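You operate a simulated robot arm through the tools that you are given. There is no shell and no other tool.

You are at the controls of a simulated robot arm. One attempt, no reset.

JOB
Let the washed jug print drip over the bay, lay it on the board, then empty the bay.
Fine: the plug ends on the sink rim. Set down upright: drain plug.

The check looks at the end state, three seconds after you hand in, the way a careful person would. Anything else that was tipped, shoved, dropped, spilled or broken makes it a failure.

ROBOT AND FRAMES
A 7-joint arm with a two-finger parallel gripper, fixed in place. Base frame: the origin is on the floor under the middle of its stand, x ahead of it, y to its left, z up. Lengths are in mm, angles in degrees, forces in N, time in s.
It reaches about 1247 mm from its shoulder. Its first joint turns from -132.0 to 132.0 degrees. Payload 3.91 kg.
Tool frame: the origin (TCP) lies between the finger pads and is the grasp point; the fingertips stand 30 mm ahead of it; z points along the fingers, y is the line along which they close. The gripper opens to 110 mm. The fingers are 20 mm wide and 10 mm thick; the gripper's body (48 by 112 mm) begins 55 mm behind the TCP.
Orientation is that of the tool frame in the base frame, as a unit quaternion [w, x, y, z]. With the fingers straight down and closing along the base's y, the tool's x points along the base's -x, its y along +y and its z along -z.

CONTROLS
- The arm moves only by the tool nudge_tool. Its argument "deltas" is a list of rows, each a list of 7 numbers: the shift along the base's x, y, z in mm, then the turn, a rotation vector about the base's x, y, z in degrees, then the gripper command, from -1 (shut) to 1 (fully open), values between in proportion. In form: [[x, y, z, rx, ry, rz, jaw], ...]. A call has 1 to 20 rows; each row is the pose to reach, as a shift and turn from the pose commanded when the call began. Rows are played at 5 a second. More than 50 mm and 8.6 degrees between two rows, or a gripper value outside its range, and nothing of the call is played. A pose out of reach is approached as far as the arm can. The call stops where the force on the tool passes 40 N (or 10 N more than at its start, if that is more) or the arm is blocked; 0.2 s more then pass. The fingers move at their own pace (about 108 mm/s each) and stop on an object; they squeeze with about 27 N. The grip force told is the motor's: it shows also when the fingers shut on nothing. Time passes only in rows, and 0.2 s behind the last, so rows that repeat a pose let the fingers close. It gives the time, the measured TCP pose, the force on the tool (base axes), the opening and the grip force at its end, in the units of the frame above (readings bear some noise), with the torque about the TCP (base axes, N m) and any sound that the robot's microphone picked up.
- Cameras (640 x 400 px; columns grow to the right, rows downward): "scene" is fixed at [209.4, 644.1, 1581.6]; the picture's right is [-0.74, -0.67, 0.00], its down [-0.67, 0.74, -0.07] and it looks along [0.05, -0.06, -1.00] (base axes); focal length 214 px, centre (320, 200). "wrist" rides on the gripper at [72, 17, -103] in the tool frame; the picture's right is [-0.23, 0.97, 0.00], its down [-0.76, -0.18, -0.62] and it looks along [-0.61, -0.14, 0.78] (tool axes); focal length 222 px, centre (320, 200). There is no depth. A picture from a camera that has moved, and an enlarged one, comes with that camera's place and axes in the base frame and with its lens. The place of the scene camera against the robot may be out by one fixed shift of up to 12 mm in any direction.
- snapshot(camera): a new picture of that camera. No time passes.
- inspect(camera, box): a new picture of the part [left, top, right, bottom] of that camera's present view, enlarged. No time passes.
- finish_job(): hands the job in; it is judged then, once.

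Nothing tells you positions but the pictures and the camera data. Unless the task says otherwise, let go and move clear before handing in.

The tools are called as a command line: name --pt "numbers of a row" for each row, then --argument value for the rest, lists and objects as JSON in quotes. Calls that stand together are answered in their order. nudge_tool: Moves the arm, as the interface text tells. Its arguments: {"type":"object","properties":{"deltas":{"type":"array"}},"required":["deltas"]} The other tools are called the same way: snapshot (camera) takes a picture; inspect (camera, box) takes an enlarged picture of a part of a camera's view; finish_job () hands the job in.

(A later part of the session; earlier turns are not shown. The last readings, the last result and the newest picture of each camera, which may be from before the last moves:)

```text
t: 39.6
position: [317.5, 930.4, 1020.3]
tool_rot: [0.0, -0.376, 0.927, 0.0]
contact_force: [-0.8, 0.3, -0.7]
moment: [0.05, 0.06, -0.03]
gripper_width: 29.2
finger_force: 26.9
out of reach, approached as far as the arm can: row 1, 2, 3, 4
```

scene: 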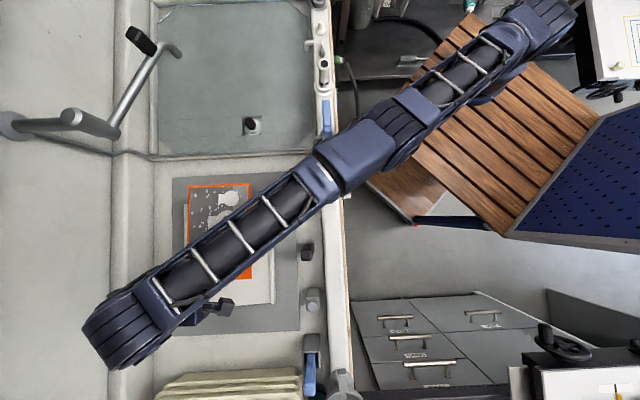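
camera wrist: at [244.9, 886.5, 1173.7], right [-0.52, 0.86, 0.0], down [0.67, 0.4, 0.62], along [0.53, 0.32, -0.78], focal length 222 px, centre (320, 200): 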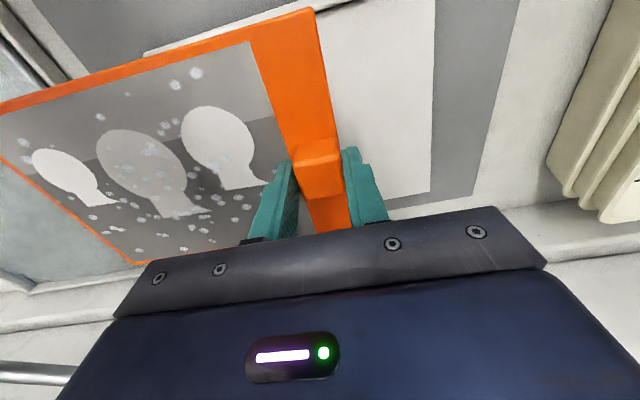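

The maximum radius with a vertical tool is about 989 mm, so the handle can't be on the far end of the board. If I turn the print half round, the handle lands nearer the bay, around (433, 860), which I can reach. I'll retreat and rise before turning it, because there's a black post near (176, 757, 985).

nudge_tool --pt "0 -40 20 0 0 0 -1" --pt "-2 -75 45 0 0 0 -1" --pt "-4 -110 70 0 0 0 -1" --pt "-6 -145 80 0 0 0 -1" --pt "-8 -180 80 0 0 0 -1" --pt "-10 -204 80 0 0 0 -1" --pt "-10 -204 80 0 0 0 -1"

snapshot --camera "scene"

snapshot --camera "wrist"

```text
t: 41.2
position: [333.9, 897.5, 1146.4]
tool_rot: [-0.001, -0.376, 0.926, 0.0]
contact_force: [0.5, -0.4, -0.9]
moment: [0.04, 0.05, 0.03]
gripper_width: 29.4
finger_force: 27.2
out of reach, approached as far as the arm can: row 1, 2, 3, 4, 5, 6, 7
```

```text
taken
```

scene: 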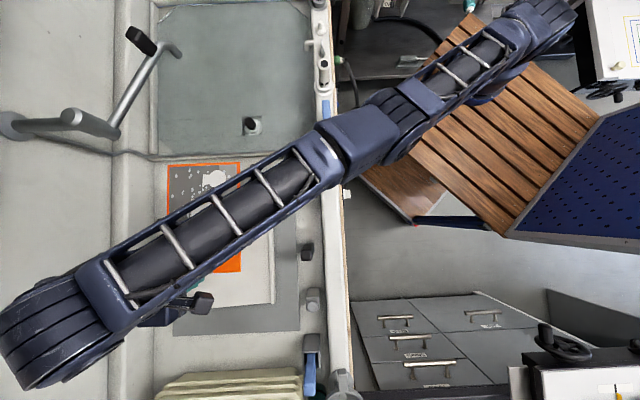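

```text
taken
camera wrist: at [269.5, 859.5, 1250.0], right [-0.52, 0.86, 0.0], down [0.67, 0.4, 0.62], along [0.53, 0.32, -0.78], focal length 222 px, centre (320, 200)
```

wrist: 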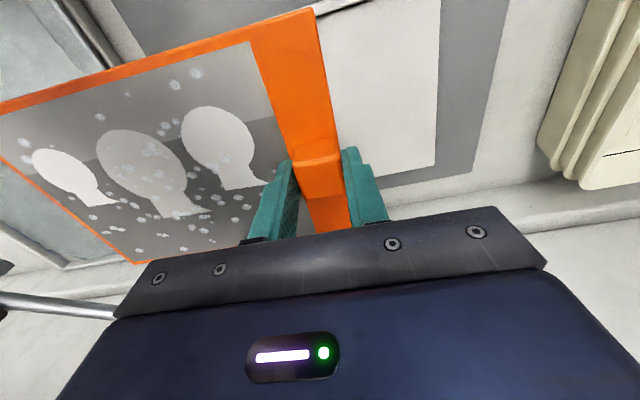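

The arm is stretched straight and the motion solver is stuck at that limit, at (334, 897, 1146) instead of where I sent it. I'll bring the target back next to the real pose, then ease downward slightly inside the reach limit so the elbow can bend again.

nudge_tool --pt "10 45 15 0 0 0 -1" --pt "20 85 28 0 0 0 -1" --pt "31.5 128 40 0 0 0 -1" --pt "31.5 128 40 0 0 0 -1" --pt "31.5 128 25 0 0 0 -1" --pt "31.5 128 10 0 0 0 -1" --pt "31.5 128 -5 0 0 0 -1" --pt "31.5 128 -20 0 0 0 -1" --pt "31.5 128 -35 0 0 0 -1" --pt "31.5 128 -50 0 0 0 -1" --pt "31.5 128 -60 0 0 0 -1" --pt "31.5 128 -60 0 0 0 -1" --pt "31.5 128 -60 0 0 0 -1"

snapshot --camera "scene"

```text
t: 44.0
position: [343.1, 916.7, 1081.1]
tool_rot: [-0.001, -0.376, 0.927, 0.0]
contact_force: [0.1, 0.2, -0.9]
moment: [0.02, 0.09, 0.0]
gripper_width: 29.2
finger_force: 26.4
out of reach, approached as far as the arm can: row 1, 2, 3, 4, 5, 6, 7, 8, 9, 10, 11, 12, 13
```

```text
taken
```

scene: 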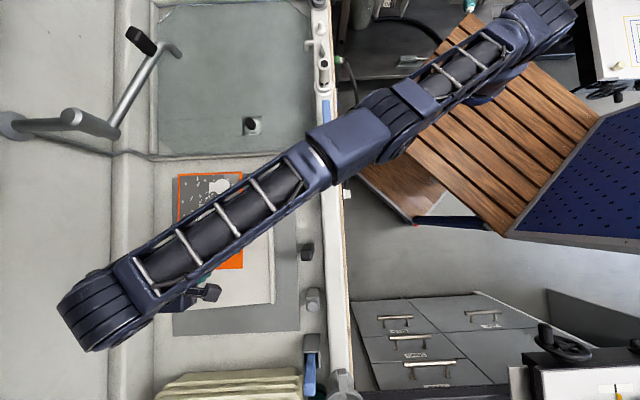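

It's still stuck in the straight-elbow position. Tilting the tool inward, with fingers towards the robot, while pulling back should make the elbow flex.

nudge_tool --pt "-6 -15 17 -4.7 1.75 0 -1" --pt "-12 -30 33 -9.4 3.5 0 -1" --pt "-17 -45 49 -14.05 5.25 0 -1" --pt "-17 -45 49 -14.05 5.25 0 -1" --pt "-17 -45 49 -14.05 5.25 0 -1"

```text
t: 45.2
position: [313.0, 859.9, 1127.0]
tool_rot: [-0.089, -0.374, 0.918, -0.096]
contact_force: [0.1, -0.1, -0.8]
moment: [0.06, 0.04, -0.02]
gripper_width: 29.0
finger_force: 27.0
out of reach, approached as far as the arm can: row 1, 2, 3, 4, 5
```

The target is inside reach but not attained yet. I'll hold it for a couple of seconds to see whether the solver converges.

nudge_tool --pt "0 0 0 0 0 0 -1" --pt "0 0 0 0 0 0 -1" --pt "0 0 0 0 0 0 -1" --pt "0 0 0 0 0 0 -1" --pt "0 0 0 0 0 0 -1" --pt "0 0 0 0 0 0 -1" --pt "0 0 0 0 0 0 -1" --pt "0 0 0 0 0 0 -1"

snapshot --camera "scene"

snapshot --camera "wrist"

```text
t: 47.0
position: [313.2, 859.0, 1127.4]
tool_rot: [-0.088, -0.374, 0.918, -0.096]
contact_force: [-0.5, -0.7, -2.1]
moment: [0.12, 0.01, -0.02]
gripper_width: 29.1
finger_force: 26.8
```

```text
taken
```

scene: 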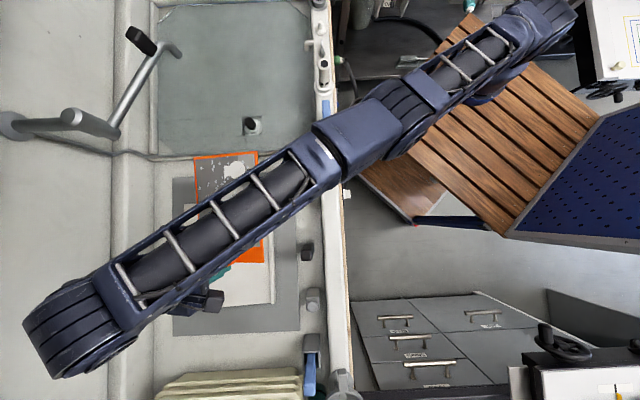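

```text
taken
camera wrist: at [258.4, 847.2, 1242.9], right [-0.52, 0.84, -0.16], down [0.72, 0.54, 0.44], along [0.46, 0.12, -0.88], focal length 222 px, centre (320, 200)
```

wrist: 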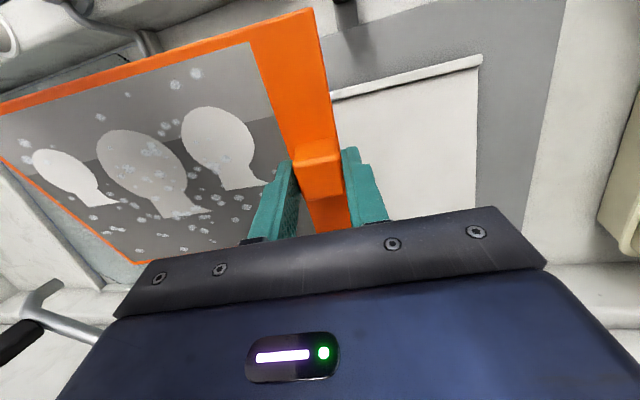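

The last call shows commands count from the achieved pose, so my earlier targets were truly out of reach. I'll try a slow retreat inward with a little more inward tilt.

nudge_tool --pt "-3 -9 -1 -1.9 0.7 0 -1" --pt "-6 -18 -2 -3.7 1.4 0 -1" --pt "-9 -27 -4 -5.6 2.1 0 -1" --pt "-13 -36 -5 -7.5 2.8 0 -1" --pt "-16 -46 -6 -9.4 3.5 0 -1" --pt "-20 -55 -7 -9.4 3.5 0 -1" --pt "-20 -55 -7 -9.4 3.5 0 -1"

```text
t: 48.6
position: [291.4, 804.5, 1117.8]
tool_rot: [-0.146, -0.368, 0.904, -0.16]
contact_force: [0.2, 0.6, -1.0]
moment: [0.06, 0.07, 0.01]
gripper_width: 29.1
finger_force: 26.9
out of reach, approached as far as the arm can: row 1
```

The arm is free again. I'll retreat a bit more and level the print.

nudge_tool --pt "1 -10 0 3.9 -1.44 0 -1" --pt "2 -20 0 7.8 -2.9 0 -1" --pt "3 -30 0 11.7 -4.3 0 -1" --pt "4 -40 0 15.6 -5.8 0 -1" --pt "5 -50 0 19.5 -7.2 0 -1" --pt "6 -60 0 23.45 -8.66 0 -1" --pt "8 -65 0 23.45 -8.66 0 -1" --pt "8 -65 0 23.45 -8.66 0 -1"

snapshot --camera "wrist"

snapshot --camera "scene"

```text
t: 50.4
position: [300.8, 737.6, 1120.2]
tool_rot: [-0.001, -0.377, 0.926, 0.001]
contact_force: [-0.9, 0.2, -1.1]
moment: [0.04, 0.07, -0.01]
gripper_width: 29.0
finger_force: 26.6
```

```text
taken
camera wrist: at [235.4, 699.4, 1224.0], right [-0.52, 0.86, 0.0], down [0.67, 0.4, 0.62], along [0.53, 0.32, -0.78], focal length 222 px, centre (320, 200)
```

wrist: 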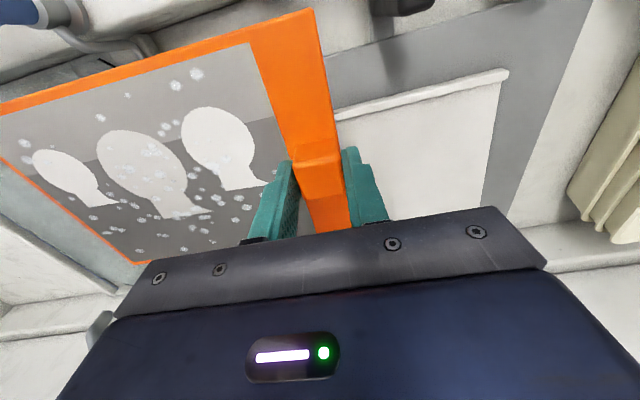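

```text
taken
```

scene: 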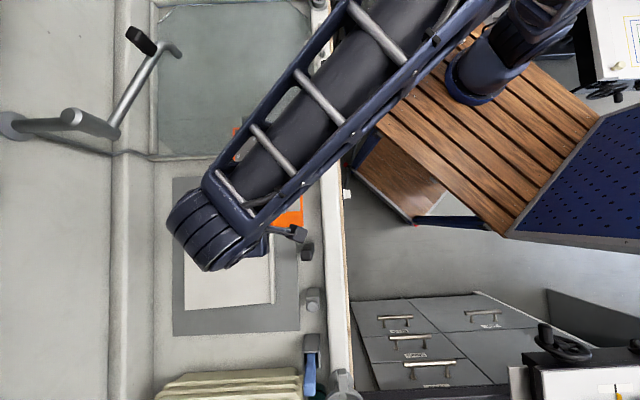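

The print is level and I have room. I'll turn it about the vertical, the first quarter outward.

nudge_tool --pt "0 0 0 0 0 4 -1" --pt "0 0 0 0 0 10 -1" --pt "0 0 0 0 0 16 -1" --pt "0 0 0 0 0 22 -1" --pt "0 0 0 0 0 28 -1" --pt "0 0 0 0 0 34 -1" --pt "0 0 0 0 0 40 -1" --pt "0 0 0 0 0 46 -1" --pt "0 0 0 0 0 52 -1" --pt "0 0 0 0 0 58 -1" --pt "0 0 0 0 0 64 -1" --pt "0 0 0 0 0 70 -1" --pt "0 0 0 0 0 76 -1" --pt "0 0 0 0 0 82 -1" --pt "0 0 0 0 0 87 -1" --pt "0 0 0 0 0 90 -1" --pt "0 0 0 0 0 90 -1"

snapshot --camera "wrist"

snapshot --camera "scene"

```text
t: 54.0
position: [299.1, 738.9, 1119.6]
tool_rot: [0.001, 0.921, -0.389, 0.0]
contact_force: [-0.7, 0.1, -0.9]
moment: [-0.08, 0.07, 0.0]
gripper_width: 28.9
finger_force: 27.0
```

```text
taken
camera wrist: at [337.4, 675.2, 1223.6], right [-0.86, -0.52, 0.0], down [-0.4, 0.67, 0.62], along [-0.32, 0.53, -0.78], focal length 222 px, centre (320, 200)
```

wrist: 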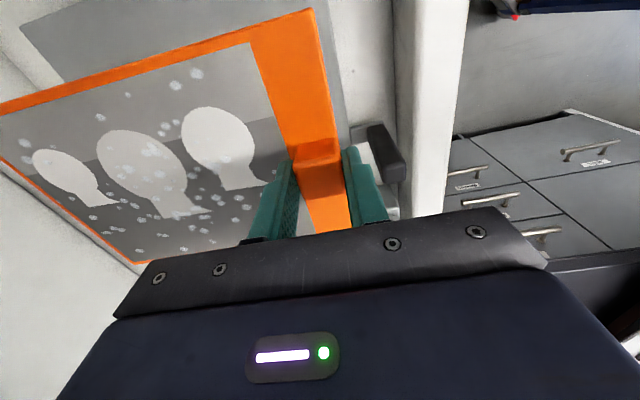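

```text
taken
```

scene: 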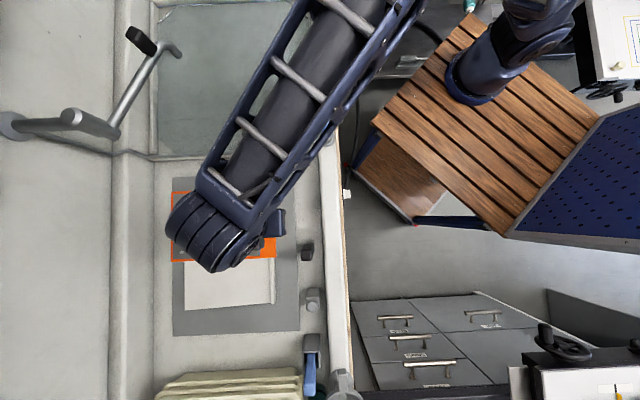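

The first quarter turn went well. I'll do the second quarter while drifting towards the board.

nudge_tool --pt "3 2 0 0 0 4 -1" --pt "10 6 0 0 0 10 -1" --pt "17 10 0 0 0 16 -1" --pt "24 14 0 0 0 22 -1" --pt "31 18 0 0 0 28 -1" --pt "38 22 0 0 0 34 -1" --pt "45 27 0 0 0 40 -1" --pt "52 31 0 0 0 46 -1" --pt "59 35 0 0 0 52 -1" --pt "66 39 0 0 0 58 -1" --pt "73 43 0 0 0 64 -1" --pt "80 48 0 0 0 70 -1" --pt "87 52 0 0 0 76 -1" --pt "94 56 0 0 0 82 -1" --pt "100 60 0 0 0 87 -1" --pt "100 60 0 0 0 90 -1" --pt "100 60 0 0 0 90 -1"

snapshot --camera "wrist"

snapshot --camera "scene"

```text
t: 57.6
position: [400.0, 799.3, 1119.2]
tool_rot: [0.001, 0.926, 0.377, 0.0]
contact_force: [-0.5, -0.4, -0.6]
moment: [-0.08, -0.04, -0.02]
gripper_width: 29.2
finger_force: 26.8
```

```text
taken
camera wrist: at [461.8, 837.4, 1222.8], right [0.52, -0.86, 0.0], down [-0.67, -0.4, 0.62], along [-0.53, -0.32, -0.78], focal length 222 px, centre (320, 200)
```

wrist: 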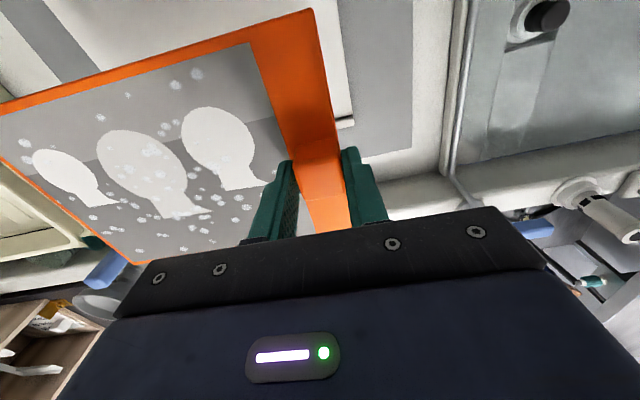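

```text
taken
```

scene: 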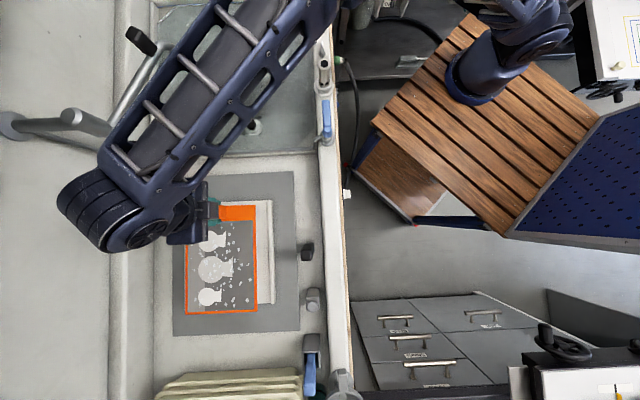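

The print is now turned with its header towards the bay. The board's flat area runs about 277 by 340 mm, centred near (365, 952). I'll go down to z≈960 first, then out to handle position (423, 854).

nudge_tool --pt "0 0 -15 0 0 0 -1" --pt "0 0 -40 0 0 0 -1" --pt "0 0 -65 0 0 0 -1" --pt "0 0 -90 0 0 0 -1" --pt "0 0 -115 0 0 0 -1" --pt "0 0 -140 0 0 0 -1" --pt "0 0 -160 0 0 0 -1" --pt "6 14 -160 0 0 0 -1" --pt "12 28 -160 0 0 0 -1" --pt "18 42 -160 0 0 0 -1" --pt "23 55 -160 0 0 0 -1" --pt "23 55 -160 0 0 0 -1"

snapshot --camera "wrist"

snapshot --camera "scene"

inspect --camera "scene" --box '[150, 160, 320, 340]'

```text
t: 60.2
position: [422.3, 854.2, 959.2]
tool_rot: [0.001, 0.926, 0.377, 0.001]
contact_force: [-0.2, 0.1, -0.5]
moment: [-0.06, -0.06, -0.03]
gripper_width: 29.1
finger_force: 26.8
```

```text
taken
camera wrist: at [484.9, 893.0, 1063.5], right [0.52, -0.86, 0.0], down [-0.67, -0.4, 0.62], along [-0.53, -0.32, -0.78], focal length 222 px, centre (320, 200)
```

wrist: 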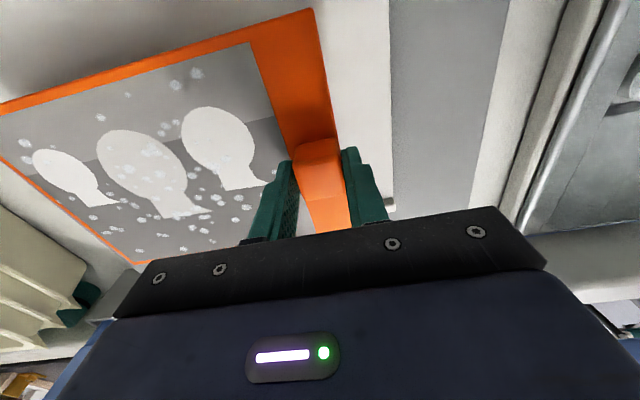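

```text
taken
```

scene: 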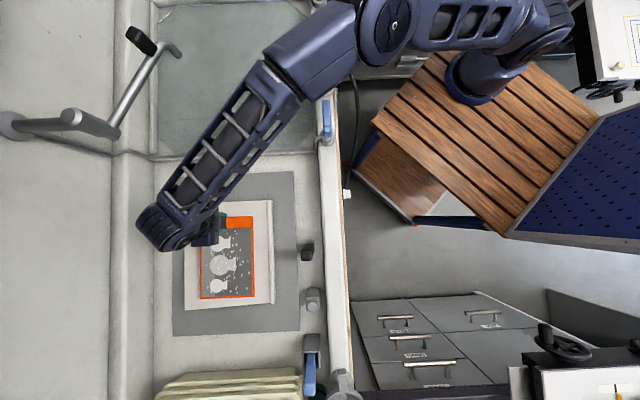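

```text
2.22 times, centred on (235, 250) of scene
camera zoom: at [209.4, 644.1, 1581.6], right [-0.74, -0.67, 0.0], down [-0.67, 0.74, -0.07], along [0.05, -0.06, -1.0], focal length 477 px, centre (509, 89)
```

zoom: 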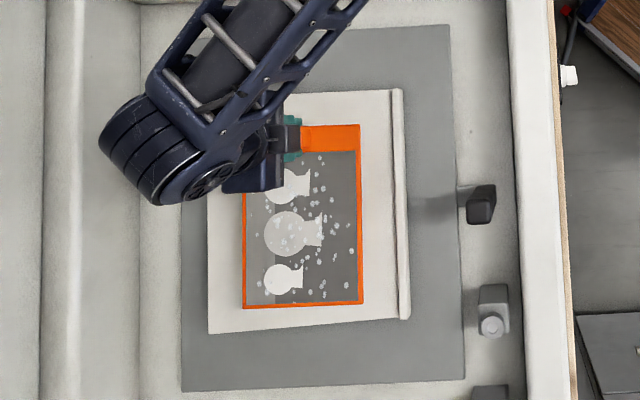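

The print is over the board. I'll zoom in to find the board's height from the ridge end before I lower.

inspect --camera "wrist" --box '[300, 100, 500, 225]'

inspect --camera "wrist" --box '[0, 0, 320, 120]'

```text
3.20 times, centred on (400, 162) of wrist
camera zoom: at [484.9, 893.0, 1063.5], right [0.52, -0.86, 0.0], down [-0.67, -0.4, 0.62], along [-0.53, -0.32, -0.78], focal length 711 px, centre (64, 320)
```

zoom: 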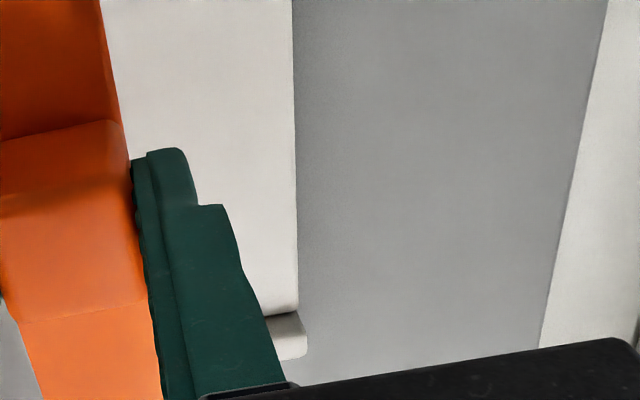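

```text
2.00 times, centred on (160, 60) of wrist
camera zoom: at [484.9, 893.0, 1063.5], right [0.52, -0.86, 0.0], down [-0.67, -0.4, 0.62], along [-0.53, -0.32, -0.78], focal length 444 px, centre (640, 480)
```

zoom: 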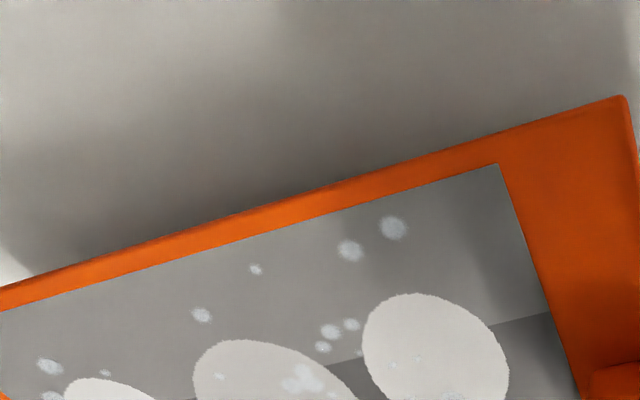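

The board surface comes out near z 852, so touchdown should be at TCP z≈894. I'll shift 8 mm away from the lip and lower to about 906.

nudge_tool --pt "2 2 -10 0 0 0 -1" --pt "4 4 -20 0 0 0 -1" --pt "6 5.5 -30 0 0 0 -1" --pt "6 5.5 -40 0 0 0 -1" --pt "6 5.5 -48 0 0 0 -1" --pt "6 5.5 -53 0 0 0 -1" --pt "6 5.5 -53 0 0 0 -1"

snapshot --camera "wrist"

inspect --camera "wrist" --box '[0, 0, 400, 250]'

inspect --camera "scene" --box '[150, 160, 320, 340]'

```text
t: 61.8
position: [428.2, 858.5, 908.2]
tool_rot: [-0.001, 0.927, 0.376, 0.0]
contact_force: [2.9, 1.9, 7.2]
moment: [0.59, -0.5, -0.08]
gripper_width: 29.2
finger_force: 26.8
```

```text
taken
camera wrist: at [491.6, 897.4, 1012.1], right [0.52, -0.86, 0.0], down [-0.67, -0.4, 0.62], along [-0.53, -0.32, -0.78], focal length 222 px, centre (320, 200)
```

wrist: 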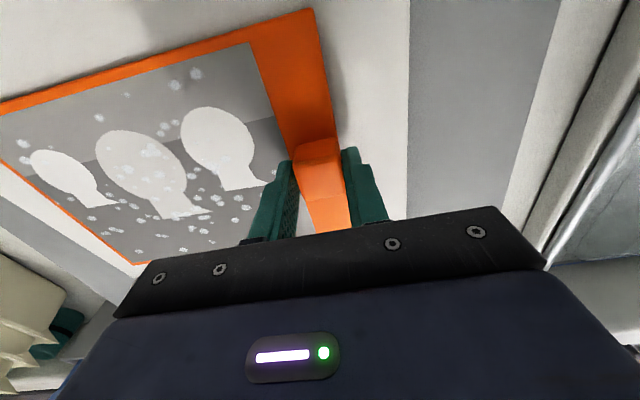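

```text
1.60 times, centred on (200, 125) of wrist
camera zoom: at [491.6, 897.4, 1012.1], right [0.52, -0.86, 0.0], down [-0.67, -0.4, 0.62], along [-0.53, -0.32, -0.78], focal length 355 px, centre (512, 320)
```

zoom: 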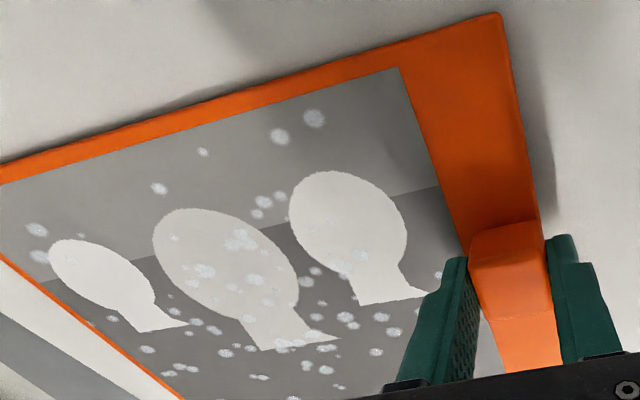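

```text
2.22 times, centred on (235, 250) of scene
camera zoom: at [209.4, 644.1, 1581.6], right [-0.74, -0.67, 0.0], down [-0.67, 0.74, -0.07], along [0.05, -0.06, -1.0], focal length 477 px, centre (509, 89)
```

zoom: 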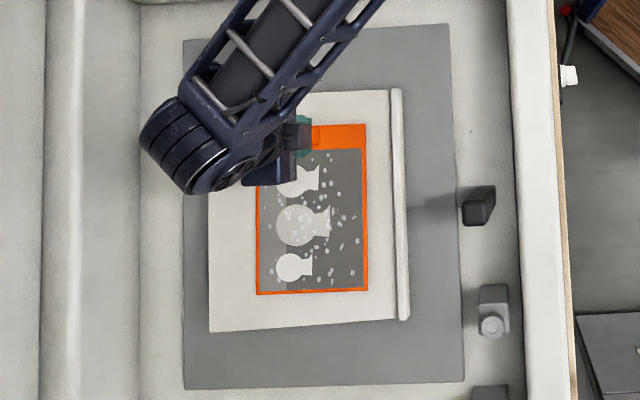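

The tool feels a light touch (7 N) already at 908. The moment puts the contact on the print's far long edge, so the board slopes down about 4° towards its lip. I'll lift a little and tilt the print to match before setting it down.

nudge_tool --pt "0 0 4 0 0 0 -1" --pt "0 0 8 0.7 -0.72 0 -1" --pt "0 0 8 1.4 -1.44 0 -1" --pt "0 0 8 2.2 -2.25 0 -1" --pt "0 0 8 2.9 -2.97 0 -1" --pt "0 0 8 2.9 -2.97 0 -1"

inspect --camera "wrist" --box '[0, 0, 400, 250]'

snapshot --camera "wrist"

```text
t: 63.2
position: [427.2, 858.7, 915.9]
tool_rot: [-0.013, 0.926, 0.377, 0.034]
contact_force: [-0.5, 0.2, -0.4]
moment: [-0.07, -0.1, -0.01]
gripper_width: 29.0
finger_force: 27.0
```

```text
1.60 times, centred on (200, 125) of wrist
camera zoom: at [485.3, 892.4, 1024.6], right [0.52, -0.86, -0.02], down [-0.7, -0.43, 0.57], along [-0.49, -0.28, -0.82], focal length 355 px, centre (512, 320)
```

zoom: 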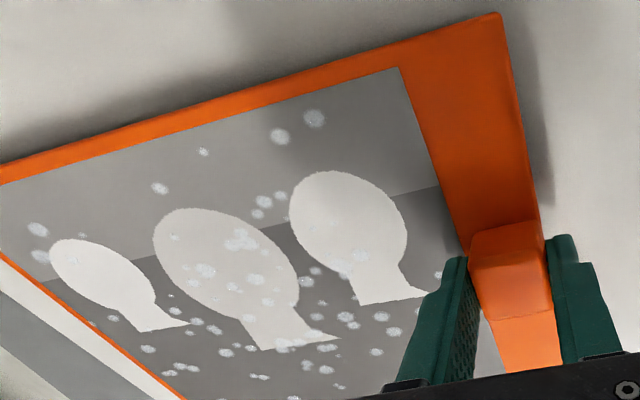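

```text
taken
camera wrist: at [485.3, 892.4, 1024.6], right [0.52, -0.86, -0.02], down [-0.7, -0.43, 0.57], along [-0.49, -0.28, -0.82], focal length 222 px, centre (320, 200)
```

wrist: 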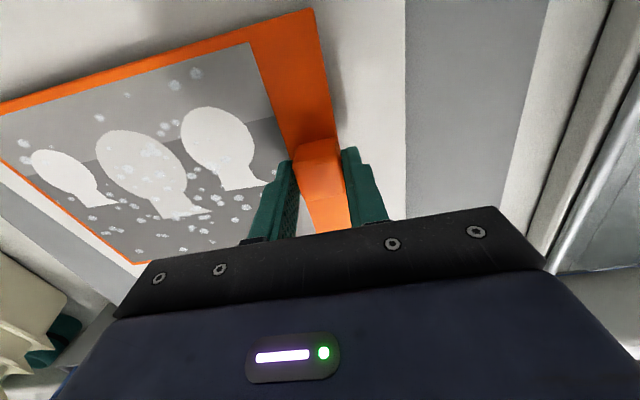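

The print is tilted to match the slope and clear again. I'm lowering in small steps and watching force and moment.

nudge_tool --pt "0 0 -3 0 0 0 -1" --pt "0 0 -6 0 0 0 -1" --pt "0 0 -8 0 0 0 -1" --pt "0 0 -10 0 0 0 -1"

```text
t: 64.2
position: [427.5, 859.3, 904.3]
tool_rot: [-0.014, 0.926, 0.376, 0.034]
contact_force: [0.6, 0.8, 0.5]
moment: [0.3, 0.12, -0.05]
gripper_width: 28.9
finger_force: 27.2
```

The far end of the print has just touched lightly. I'll keep going down in 1 mm steps.

nudge_tool --pt "0 0 -1 0 0 0 -1" --pt "0 0 -1 0 0 0 -1"

inspect --camera "wrist" --box '[0, 0, 400, 250]'

```text
t: 64.8
position: [426.6, 860.4, 904.3]
tool_rot: [-0.014, 0.926, 0.376, 0.034]
contact_force: [0.8, 2.2, 2.4]
moment: [0.27, -0.15, 0.0]
gripper_width: 29.3
finger_force: 27.4
```

```text
1.60 times, centred on (200, 125) of wrist
camera zoom: at [485.1, 892.4, 1012.9], right [0.52, -0.86, -0.02], down [-0.7, -0.43, 0.57], along [-0.49, -0.28, -0.82], focal length 355 px, centre (512, 320)
```

zoom: 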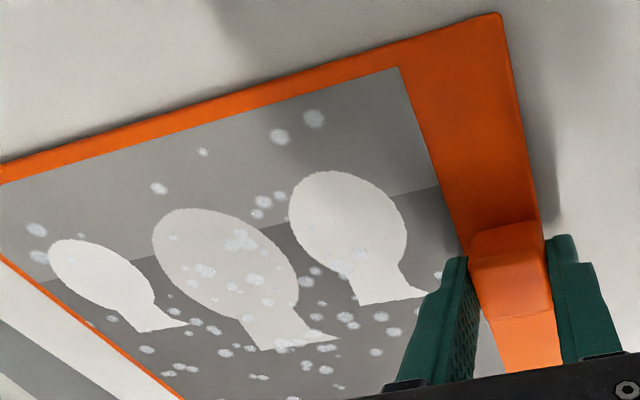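

Contact is now along the whole upper long edge, so the slope is slightly steeper than my tilt. I'll add about 1.4° and lower a touch more.

nudge_tool --pt "0 0 0 0.5 -0.51 0 -1" --pt "0 0 0 1.0 -1.02 0 -1" --pt "0 0 0 1.0 -1.02 0 -1"

nudge_tool --pt "0 0 -1 0 0 0 -1" --pt "0 0 -1.5 0 0 0 -1"

```text
t: 65.6
position: [428.4, 859.7, 903.6]
tool_rot: [-0.018, 0.925, 0.377, 0.046]
contact_force: [-0.5, 0.7, 0.8]
moment: [-0.13, 0.19, -0.03]
gripper_width: 29.2
finger_force: 27.1
```

```text
t: 66.2
position: [427.5, 859.7, 904.6]
tool_rot: [-0.019, 0.925, 0.377, 0.046]
contact_force: [-3.3, -3.4, 11.1]
moment: [-0.29, 0.29, 0.05]
gripper_width: 29.1
finger_force: 27.2
```

The print is now seated, with the contact force centred near the handle. I'll ease the pressure and open the fingers gently.

nudge_tool --pt "0 0 0.8 0 0 0 -1" --pt "0 0 0.8 0 0 0 -1"

nudge_tool --pt "0 0 0 0 0 0 -0.4" --pt "0 0 0 0 0 0 -0.25" --pt "0 0 0 0 0 0 0.1" --pt "0 0 0 0 0 0 0.1"

snapshot --camera "wrist"

inspect --camera "scene" --box '[150, 160, 320, 340]'

```text
t: 66.8
position: [427.4, 858.4, 904.5]
tool_rot: [-0.018, 0.925, 0.376, 0.046]
contact_force: [-3.7, 3.6, 12.2]
moment: [0.19, 0.13, 0.0]
gripper_width: 29.2
finger_force: 26.7
```

```text
t: 67.8
position: [427.4, 859.9, 903.5]
tool_rot: [-0.018, 0.925, 0.377, 0.045]
contact_force: [0.4, 0.8, 0.0]
moment: [-0.01, 0.02, -0.02]
gripper_width: 60.5
finger_force: 0.1
```

```text
taken
camera wrist: at [483.9, 890.1, 1013.3], right [0.52, -0.86, -0.02], down [-0.71, -0.44, 0.55], along [-0.48, -0.27, -0.84], focal length 222 px, centre (320, 200)
```

wrist: 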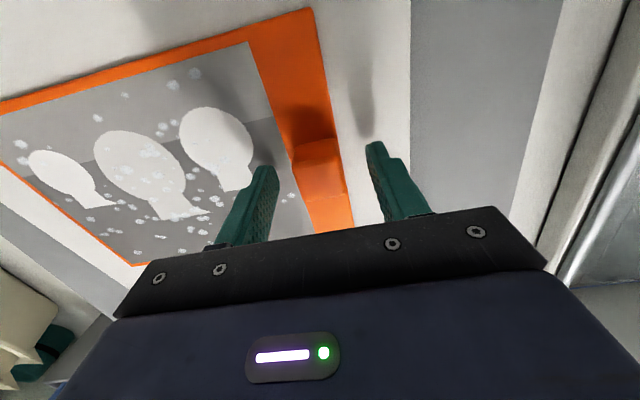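

```text
2.22 times, centred on (235, 250) of scene
camera zoom: at [209.4, 644.1, 1581.6], right [-0.74, -0.67, 0.0], down [-0.67, 0.74, -0.07], along [0.05, -0.06, -1.0], focal length 477 px, centre (509, 89)
```

zoom: 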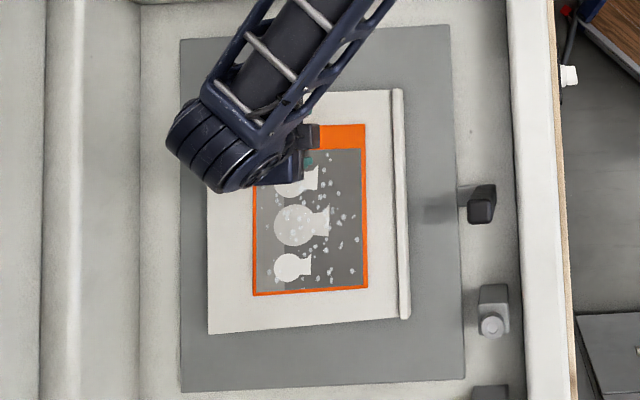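

The print is released and lies flat on the board. I'll lift straight up and straighten the tool.

nudge_tool --pt "0 0 8 0 0 0 0.1" --pt "0 0 18 0 0 0 0.1" --pt "0 0 30 0 0 0 0.1" --pt "0 0 45 0 0 0 0.3" --pt "-5 -10 65 -1.5 1.5 0 0.6" --pt "-12 -25 90 -3.0 3.0 0 1" --pt "-20 -40 115 -3.9 3.99 0 1" --pt "-20 -40 115 -3.9 3.99 0 1"

snapshot --camera "wrist"

inspect --camera "scene" --box '[150, 160, 320, 340]'

```text
t: 69.6
position: [409.6, 822.1, 1018.3]
tool_rot: [0.001, 0.926, 0.377, 0.001]
contact_force: [-0.6, -0.5, -0.4]
moment: [-0.02, 0.03, 0.0]
gripper_width: 109.8
finger_force: 0.1
```

```text
taken
camera wrist: at [472.1, 860.0, 1121.9], right [0.52, -0.86, 0.0], down [-0.67, -0.4, 0.62], along [-0.53, -0.32, -0.78], focal length 222 px, centre (320, 200)
```

wrist: 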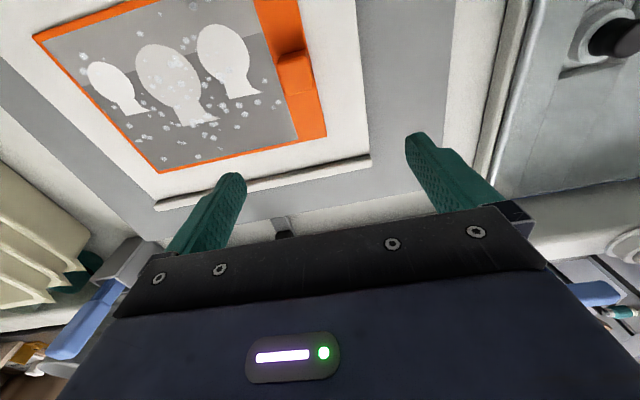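

```text
2.22 times, centred on (235, 250) of scene
camera zoom: at [209.4, 644.1, 1581.6], right [-0.74, -0.67, 0.0], down [-0.67, 0.74, -0.07], along [0.05, -0.06, -1.0], focal length 477 px, centre (509, 89)
```

zoom: 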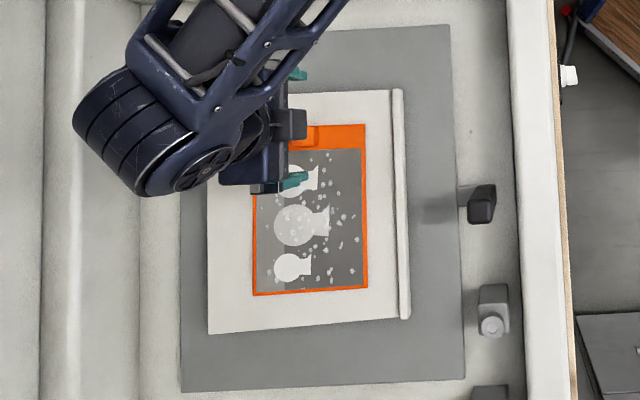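

The print lies squarely on the board. Now the plug. I'll turn the wrist back so the camera is on the robot side, and move to a point above the plug that stays clear of the faucet spout near (787, 584, 1037).

nudge_tool --pt "3 -8 10 0 0 -4 1" --pt "8 -20 20 0 0 -11 1" --pt "13 -32 30 0 0 -18 1" --pt "18 -44 40 0 0 -25 1" --pt "23 -56 50 0 0 -32 1" --pt "28 -68 60 0 0 -39 1" --pt "33 -80 65 0 0 -46 1" --pt "38 -92 70 0 0 -53 1" --pt "43 -104 75 0 0 -60 1" --pt "48 -116 80 0 0 -67 1" --pt "53 -126 80 0 0 -74 1" --pt "58 -134 80 0 0 -81 1" --pt "62 -140 80 0 0 -87 1" --pt "64 -142 80 0 0 -90 1"

nudge_tool --pt "3 -3 0 0 0 -4 1" --pt "10 -8 0 0 0 -11 1" --pt "18 -13 0 0 0 -18 1" --pt "28 -18 0 0 0 -25 1" --pt "38 -24 0 0 0 -32 1" --pt "48 -30 0 0 0 -39 1" --pt "60 -38 0 0 0 -46 1" --pt "72 -46 0 0 0 -53 1" --pt "84 -54 0 0 0 -60 1" --pt "96 -62 0 0 0 -67 1" --pt "108 -72 0 0 0 -74 1" --pt "120 -82 0 0 0 -81 1" --pt "132 -92 -10 0 0 -87 1" --pt "144 -102 -20 0 0 -90 1" --pt "158 -111 -40 0 0 -90 1" --pt "158 -111 -60 0 0 -90 1" --pt "158 -111 -60 0 0 -90 1"

snapshot --camera "wrist"

snapshot --camera "scene"

```text
t: 72.6
position: [473.6, 677.9, 1099.6]
tool_rot: [0.0, 0.921, -0.389, 0.0]
contact_force: [0.3, 0.4, -0.9]
moment: [-0.01, 0.02, -0.03]
gripper_width: 110.1
finger_force: 0.1
```

```text
t: 76.2
position: [629.3, 567.6, 1037.9]
tool_rot: [-0.002, -0.377, 0.926, 0.0]
contact_force: [0.5, -0.1, -1.3]
moment: [0.01, 0.01, 0.01]
gripper_width: 109.9
finger_force: 0.1
```

```text
taken
camera wrist: at [565.7, 529.2, 1141.6], right [-0.52, 0.86, 0.0], down [0.67, 0.4, 0.62], along [0.53, 0.32, -0.78], focal length 222 px, centre (320, 200)
```

wrist: 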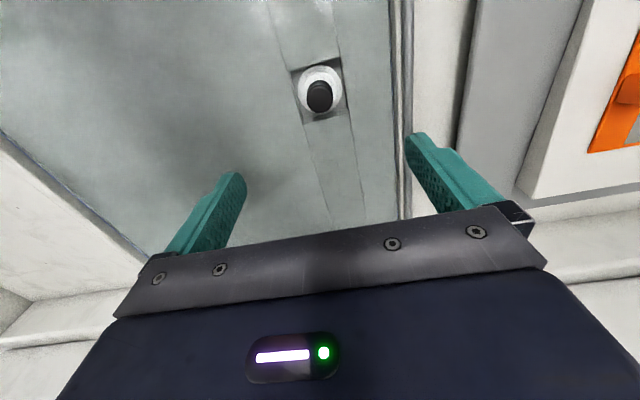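

```text
taken
```

scene: 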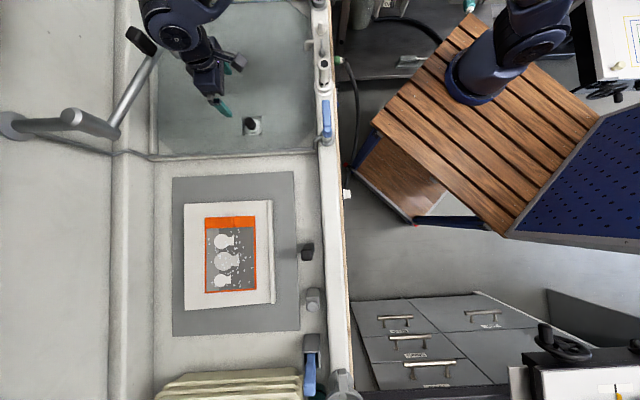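

The print is nicely on the board. I'll zoom in on the plug from this closer position.

inspect --camera "wrist" --box '[275, 55, 365, 135]'

inspect --camera "scene" --box '[225, 85, 355, 185]'

inspect --camera "scene" --box '[280, 130, 370, 260]'

```text
5.00 times, centred on (320, 95) of wrist
camera zoom: at [565.7, 529.2, 1141.6], right [-0.52, 0.86, 0.0], down [0.67, 0.4, 0.62], along [0.53, 0.32, -0.78], focal length 1111 px, centre (320, 725)
```

zoom: 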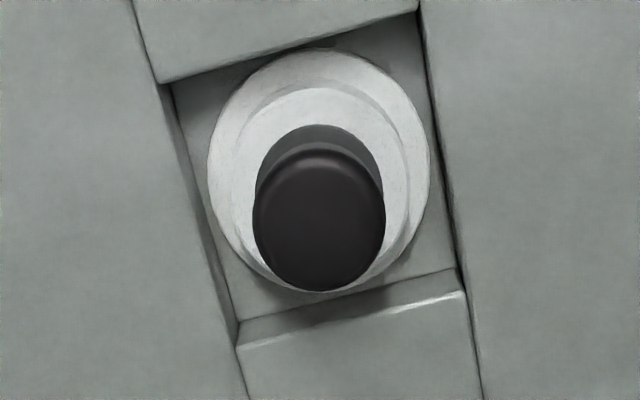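

```text
4.00 times, centred on (290, 135) of scene
camera zoom: at [209.4, 644.1, 1581.6], right [-0.74, -0.67, 0.0], down [-0.67, 0.74, -0.07], along [0.05, -0.06, -1.0], focal length 858 px, centre (440, 460)
```

zoom: 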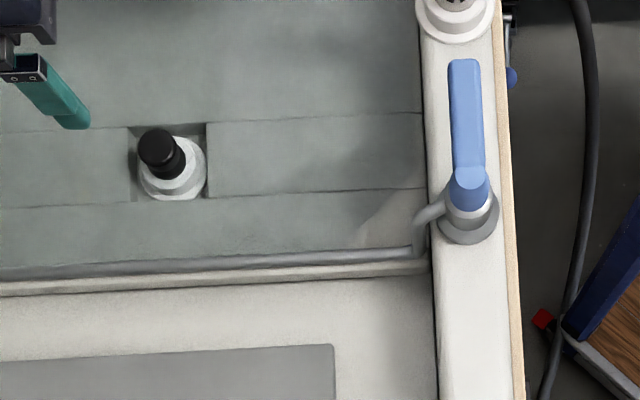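

```text
3.08 times, centred on (325, 195) of scene
camera zoom: at [209.4, 644.1, 1581.6], right [-0.74, -0.67, 0.0], down [-0.67, 0.74, -0.07], along [0.05, -0.06, -1.0], focal length 660 px, centre (305, 215)
```

zoom: 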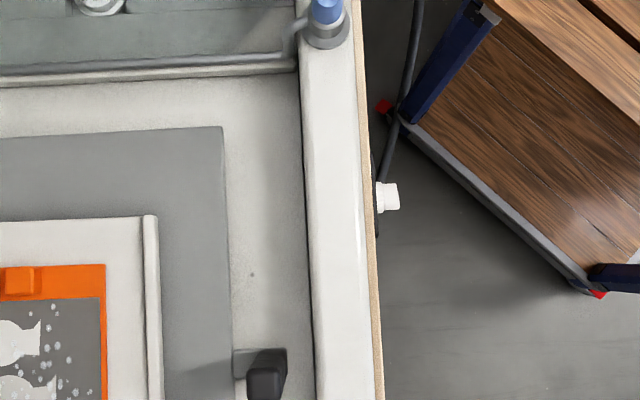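

The knob is centred at (632.5, 569), about 34 mm across, with its top at 834 and the disc top at about 802. Before pulling it I'll look at the front rim just past the blue lever, where I mean to stand it.

nudge_tool --pt "0 0 25 0 0 0 1" --pt "-15 -2 45 0 0 0 1" --pt "-55 -5 45 0 0 0 1" --pt "-95 -8 45 0 0 0 1" --pt "-135 -10 45 0 0 0 1" --pt "-175 -12 45 0 0 0 1" --pt "-215 -15 45 0 0 0 1" --pt "-255 -18 45 0 0 0 1" --pt "-295 -20 45 0 0 0 1" --pt "-330 -22 45 0 0 0 1" --pt "-345 -22 45 0 0 0 1" --pt "-345 -22 45 0 0 0 1"

snapshot --camera "wrist"

inspect --camera "wrist" --box '[160, 0, 480, 200]'

snapshot --camera "scene"

```text
t: 78.8
position: [286.1, 542.3, 1084.1]
tool_rot: [0.0, -0.376, 0.926, 0.001]
contact_force: [-0.2, -0.7, -0.2]
moment: [0.01, -0.02, -0.01]
gripper_width: 109.9
finger_force: 0.0
```

```text
taken
camera wrist: at [221.8, 503.6, 1187.2], right [-0.52, 0.86, 0.0], down [0.67, 0.4, 0.62], along [0.53, 0.32, -0.78], focal length 222 px, centre (320, 200)
```

wrist: 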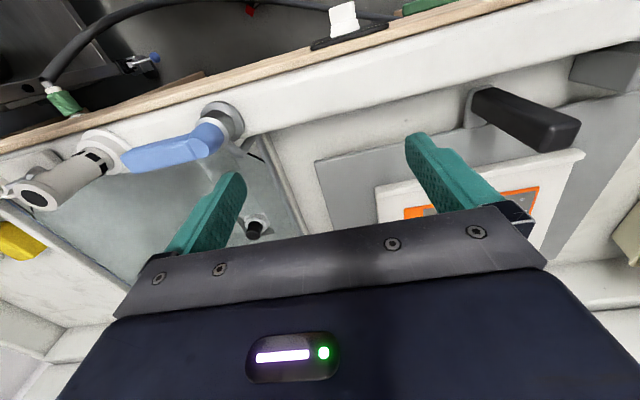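

```text
2.00 times, centred on (320, 100) of wrist
camera zoom: at [221.8, 503.6, 1187.2], right [-0.52, 0.86, 0.0], down [0.67, 0.4, 0.62], along [0.53, 0.32, -0.78], focal length 444 px, centre (320, 400)
```

zoom: 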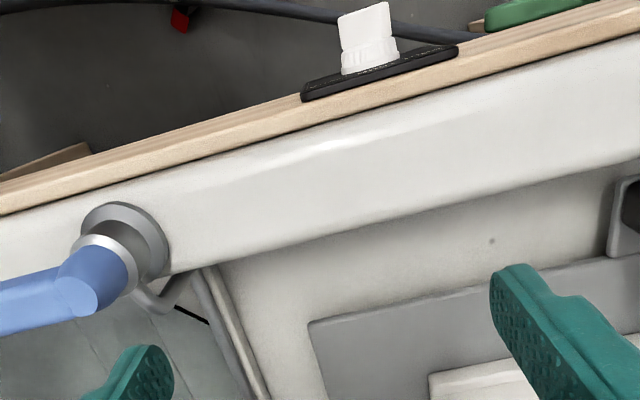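

```text
taken
```

scene: 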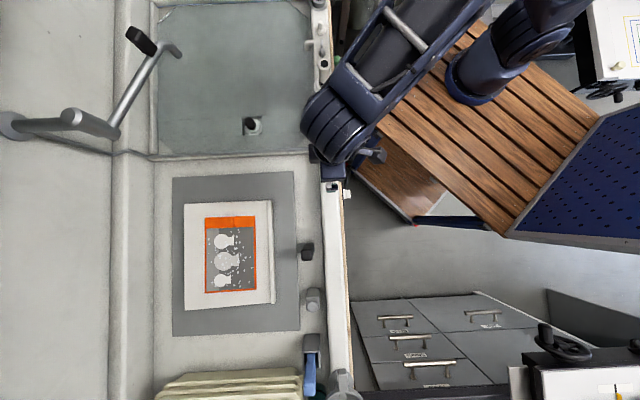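

The front rim is clear there: about 60 mm wide, centred near (280, 538), at z≈890. Now I'll go back to the plug, stopping above the knob to check alignment.

nudge_tool --pt "15 1 0 0 0 0 1" --pt "50 4 0 0 0 0 1" --pt "90 7 0 0 0 0 1" --pt "130 10 0 0 0 0 1" --pt "170 13 0 0 0 0 1" --pt "210 16 0 0 0 0 1" --pt "250 20 0 0 0 0 1" --pt "290 23 0 0 0 0 1" --pt "325 26 0 0 0 0 1" --pt "346.5 27 0 0 0 0 1" --pt "346.5 27 -40 0 0 0 1" --pt "346.5 27 -80 0 0 0 1" --pt "346.5 27 -120 0 0 0 1" --pt "346.5 27 -155 0 0 0 1" --pt "346.5 27 -185 0 0 0 1" --pt "346.5 27 -200 0 0 0 1" --pt "346.5 27 -200 0 0 0 1"

snapshot --camera "wrist"

inspect --camera "wrist" --box '[240, 80, 400, 180]'

snapshot --camera "scene"

```text
t: 82.4
position: [631.9, 570.6, 883.3]
tool_rot: [-0.001, -0.378, 0.926, 0.0]
contact_force: [0.1, 0.8, 0.5]
moment: [0.02, 0.01, 0.03]
gripper_width: 109.8
finger_force: 0.1
```

```text
taken
camera wrist: at [567.8, 532.3, 987.3], right [-0.52, 0.86, 0.0], down [0.67, 0.4, 0.62], along [0.53, 0.32, -0.78], focal length 222 px, centre (320, 200)
```

wrist: 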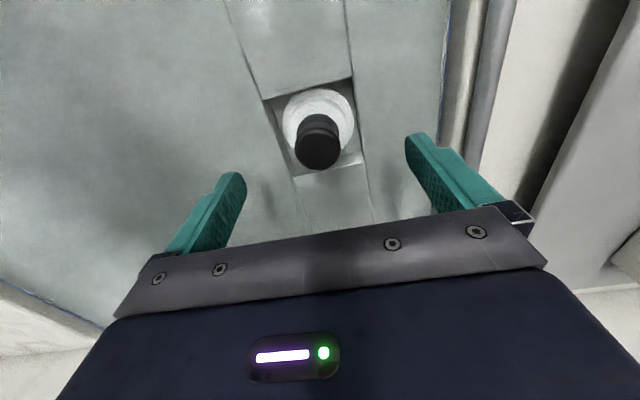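

```text
4.00 times, centred on (320, 130) of wrist
camera zoom: at [567.8, 532.3, 987.3], right [-0.52, 0.86, 0.0], down [0.67, 0.4, 0.62], along [0.53, 0.32, -0.78], focal length 888 px, centre (320, 480)
```

zoom: 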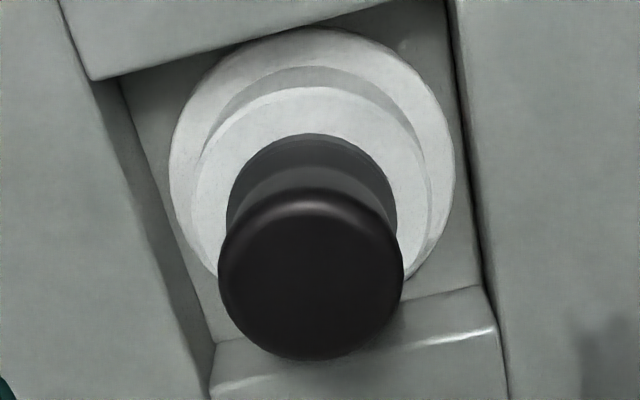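

```text
taken
```

scene: 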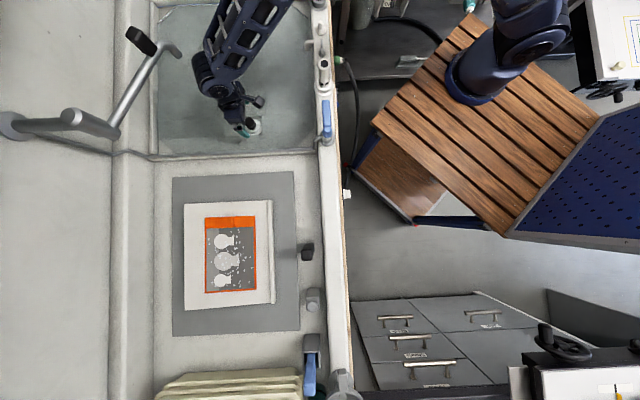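

The knob is centred between the fingers to within 1.5 mm. I'm lowering to TCP z≈840 and closing.

nudge_tool --pt "0.5 -1 -12 0 0 0 1" --pt "0.5 -1 -24 0 0 0 1" --pt "0.5 -1 -34 0 0 0 1" --pt "0.5 -1 -43 0 0 0 1" --pt "0.5 -1 -43 0 0 0 0.3" --pt "0.5 -1 -43 0 0 0 -0.1" --pt "0.5 -1 -43 0 0 0 -0.1"

inspect --camera "wrist" --box '[200, 80, 440, 240]'

```text
t: 84.0
position: [631.8, 569.0, 841.2]
tool_rot: [-0.001, -0.377, 0.926, 0.001]
contact_force: [0.3, -0.3, 0.4]
moment: [0.0, 0.03, 0.04]
gripper_width: 49.6
finger_force: 0.0
```

```text
2.50 times, centred on (320, 160) of wrist
camera zoom: at [568.1, 531.2, 944.6], right [-0.52, 0.86, 0.0], down [0.67, 0.4, 0.62], along [0.53, 0.32, -0.78], focal length 555 px, centre (320, 300)
```

zoom: 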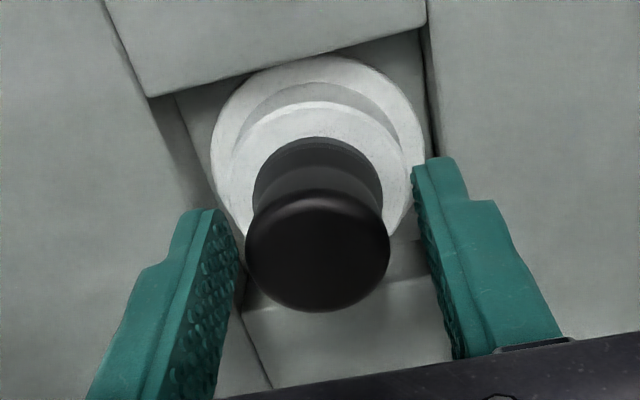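

nudge_tool --pt "0 0 0 0 0 0 -0.3" --pt "0 0 0 0 0 0 -0.45" --pt "0 0 0 0 0 0 -1" --pt "0 0 0 0 0 0 -1" --pt "0 0 0 0 0 0 -1"

inspect --camera "wrist" --box '[200, 80, 440, 240]'

```text
t: 85.2
position: [632.5, 568.7, 840.5]
tool_rot: [-0.001, -0.377, 0.926, 0.0]
contact_force: [5.0, -7.0, 0.6]
moment: [-0.19, -0.1, 0.09]
gripper_width: 33.4
finger_force: 27.2
```

```text
2.50 times, centred on (320, 160) of wrist
camera zoom: at [568.5, 530.8, 944.6], right [-0.52, 0.86, 0.0], down [0.67, 0.4, 0.62], along [0.53, 0.32, -0.78], focal length 555 px, centre (320, 300)
```

zoom: 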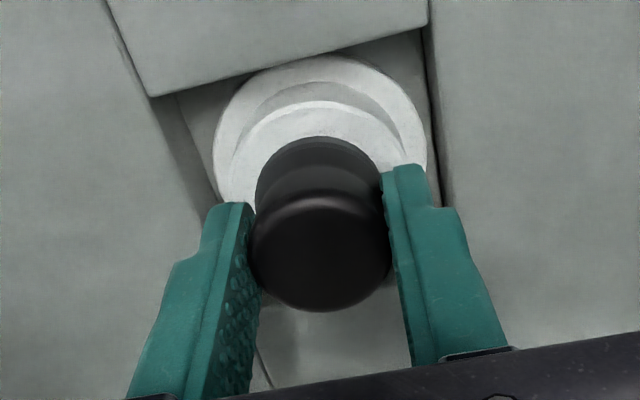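

The knob is gripped at 33 mm with a small side load, because the plug is fixed and I'm about 1 mm off. I'll centre to relieve it before pulling.

nudge_tool --pt "0.4 -0.5 0 0 0 0 -1" --pt "0.8 -1.0 0 0 0 0 -1" --pt "0.8 -1.0 0 0 0 0 -1"

```text
t: 86.0
position: [632.8, 569.7, 840.5]
tool_rot: [-0.001, -0.377, 0.926, 0.001]
contact_force: [-1.7, -5.5, 10.9]
moment: [-0.26, 0.15, 0.04]
gripper_width: 33.4
finger_force: 27.2
```

Now I'll pull up gently.

nudge_tool --pt "0 0 1 0 0 0 -1" --pt "0 0 2 0 0 0 -1" --pt "0 0 3 0 0 0 -1"

```text
t: 86.8
position: [632.7, 569.8, 842.7]
tool_rot: [-0.001, -0.376, 0.926, 0.0]
contact_force: [0.3, 0.5, -0.9]
moment: [-0.04, -0.02, 0.01]
gripper_width: 33.5
finger_force: 27.2
```

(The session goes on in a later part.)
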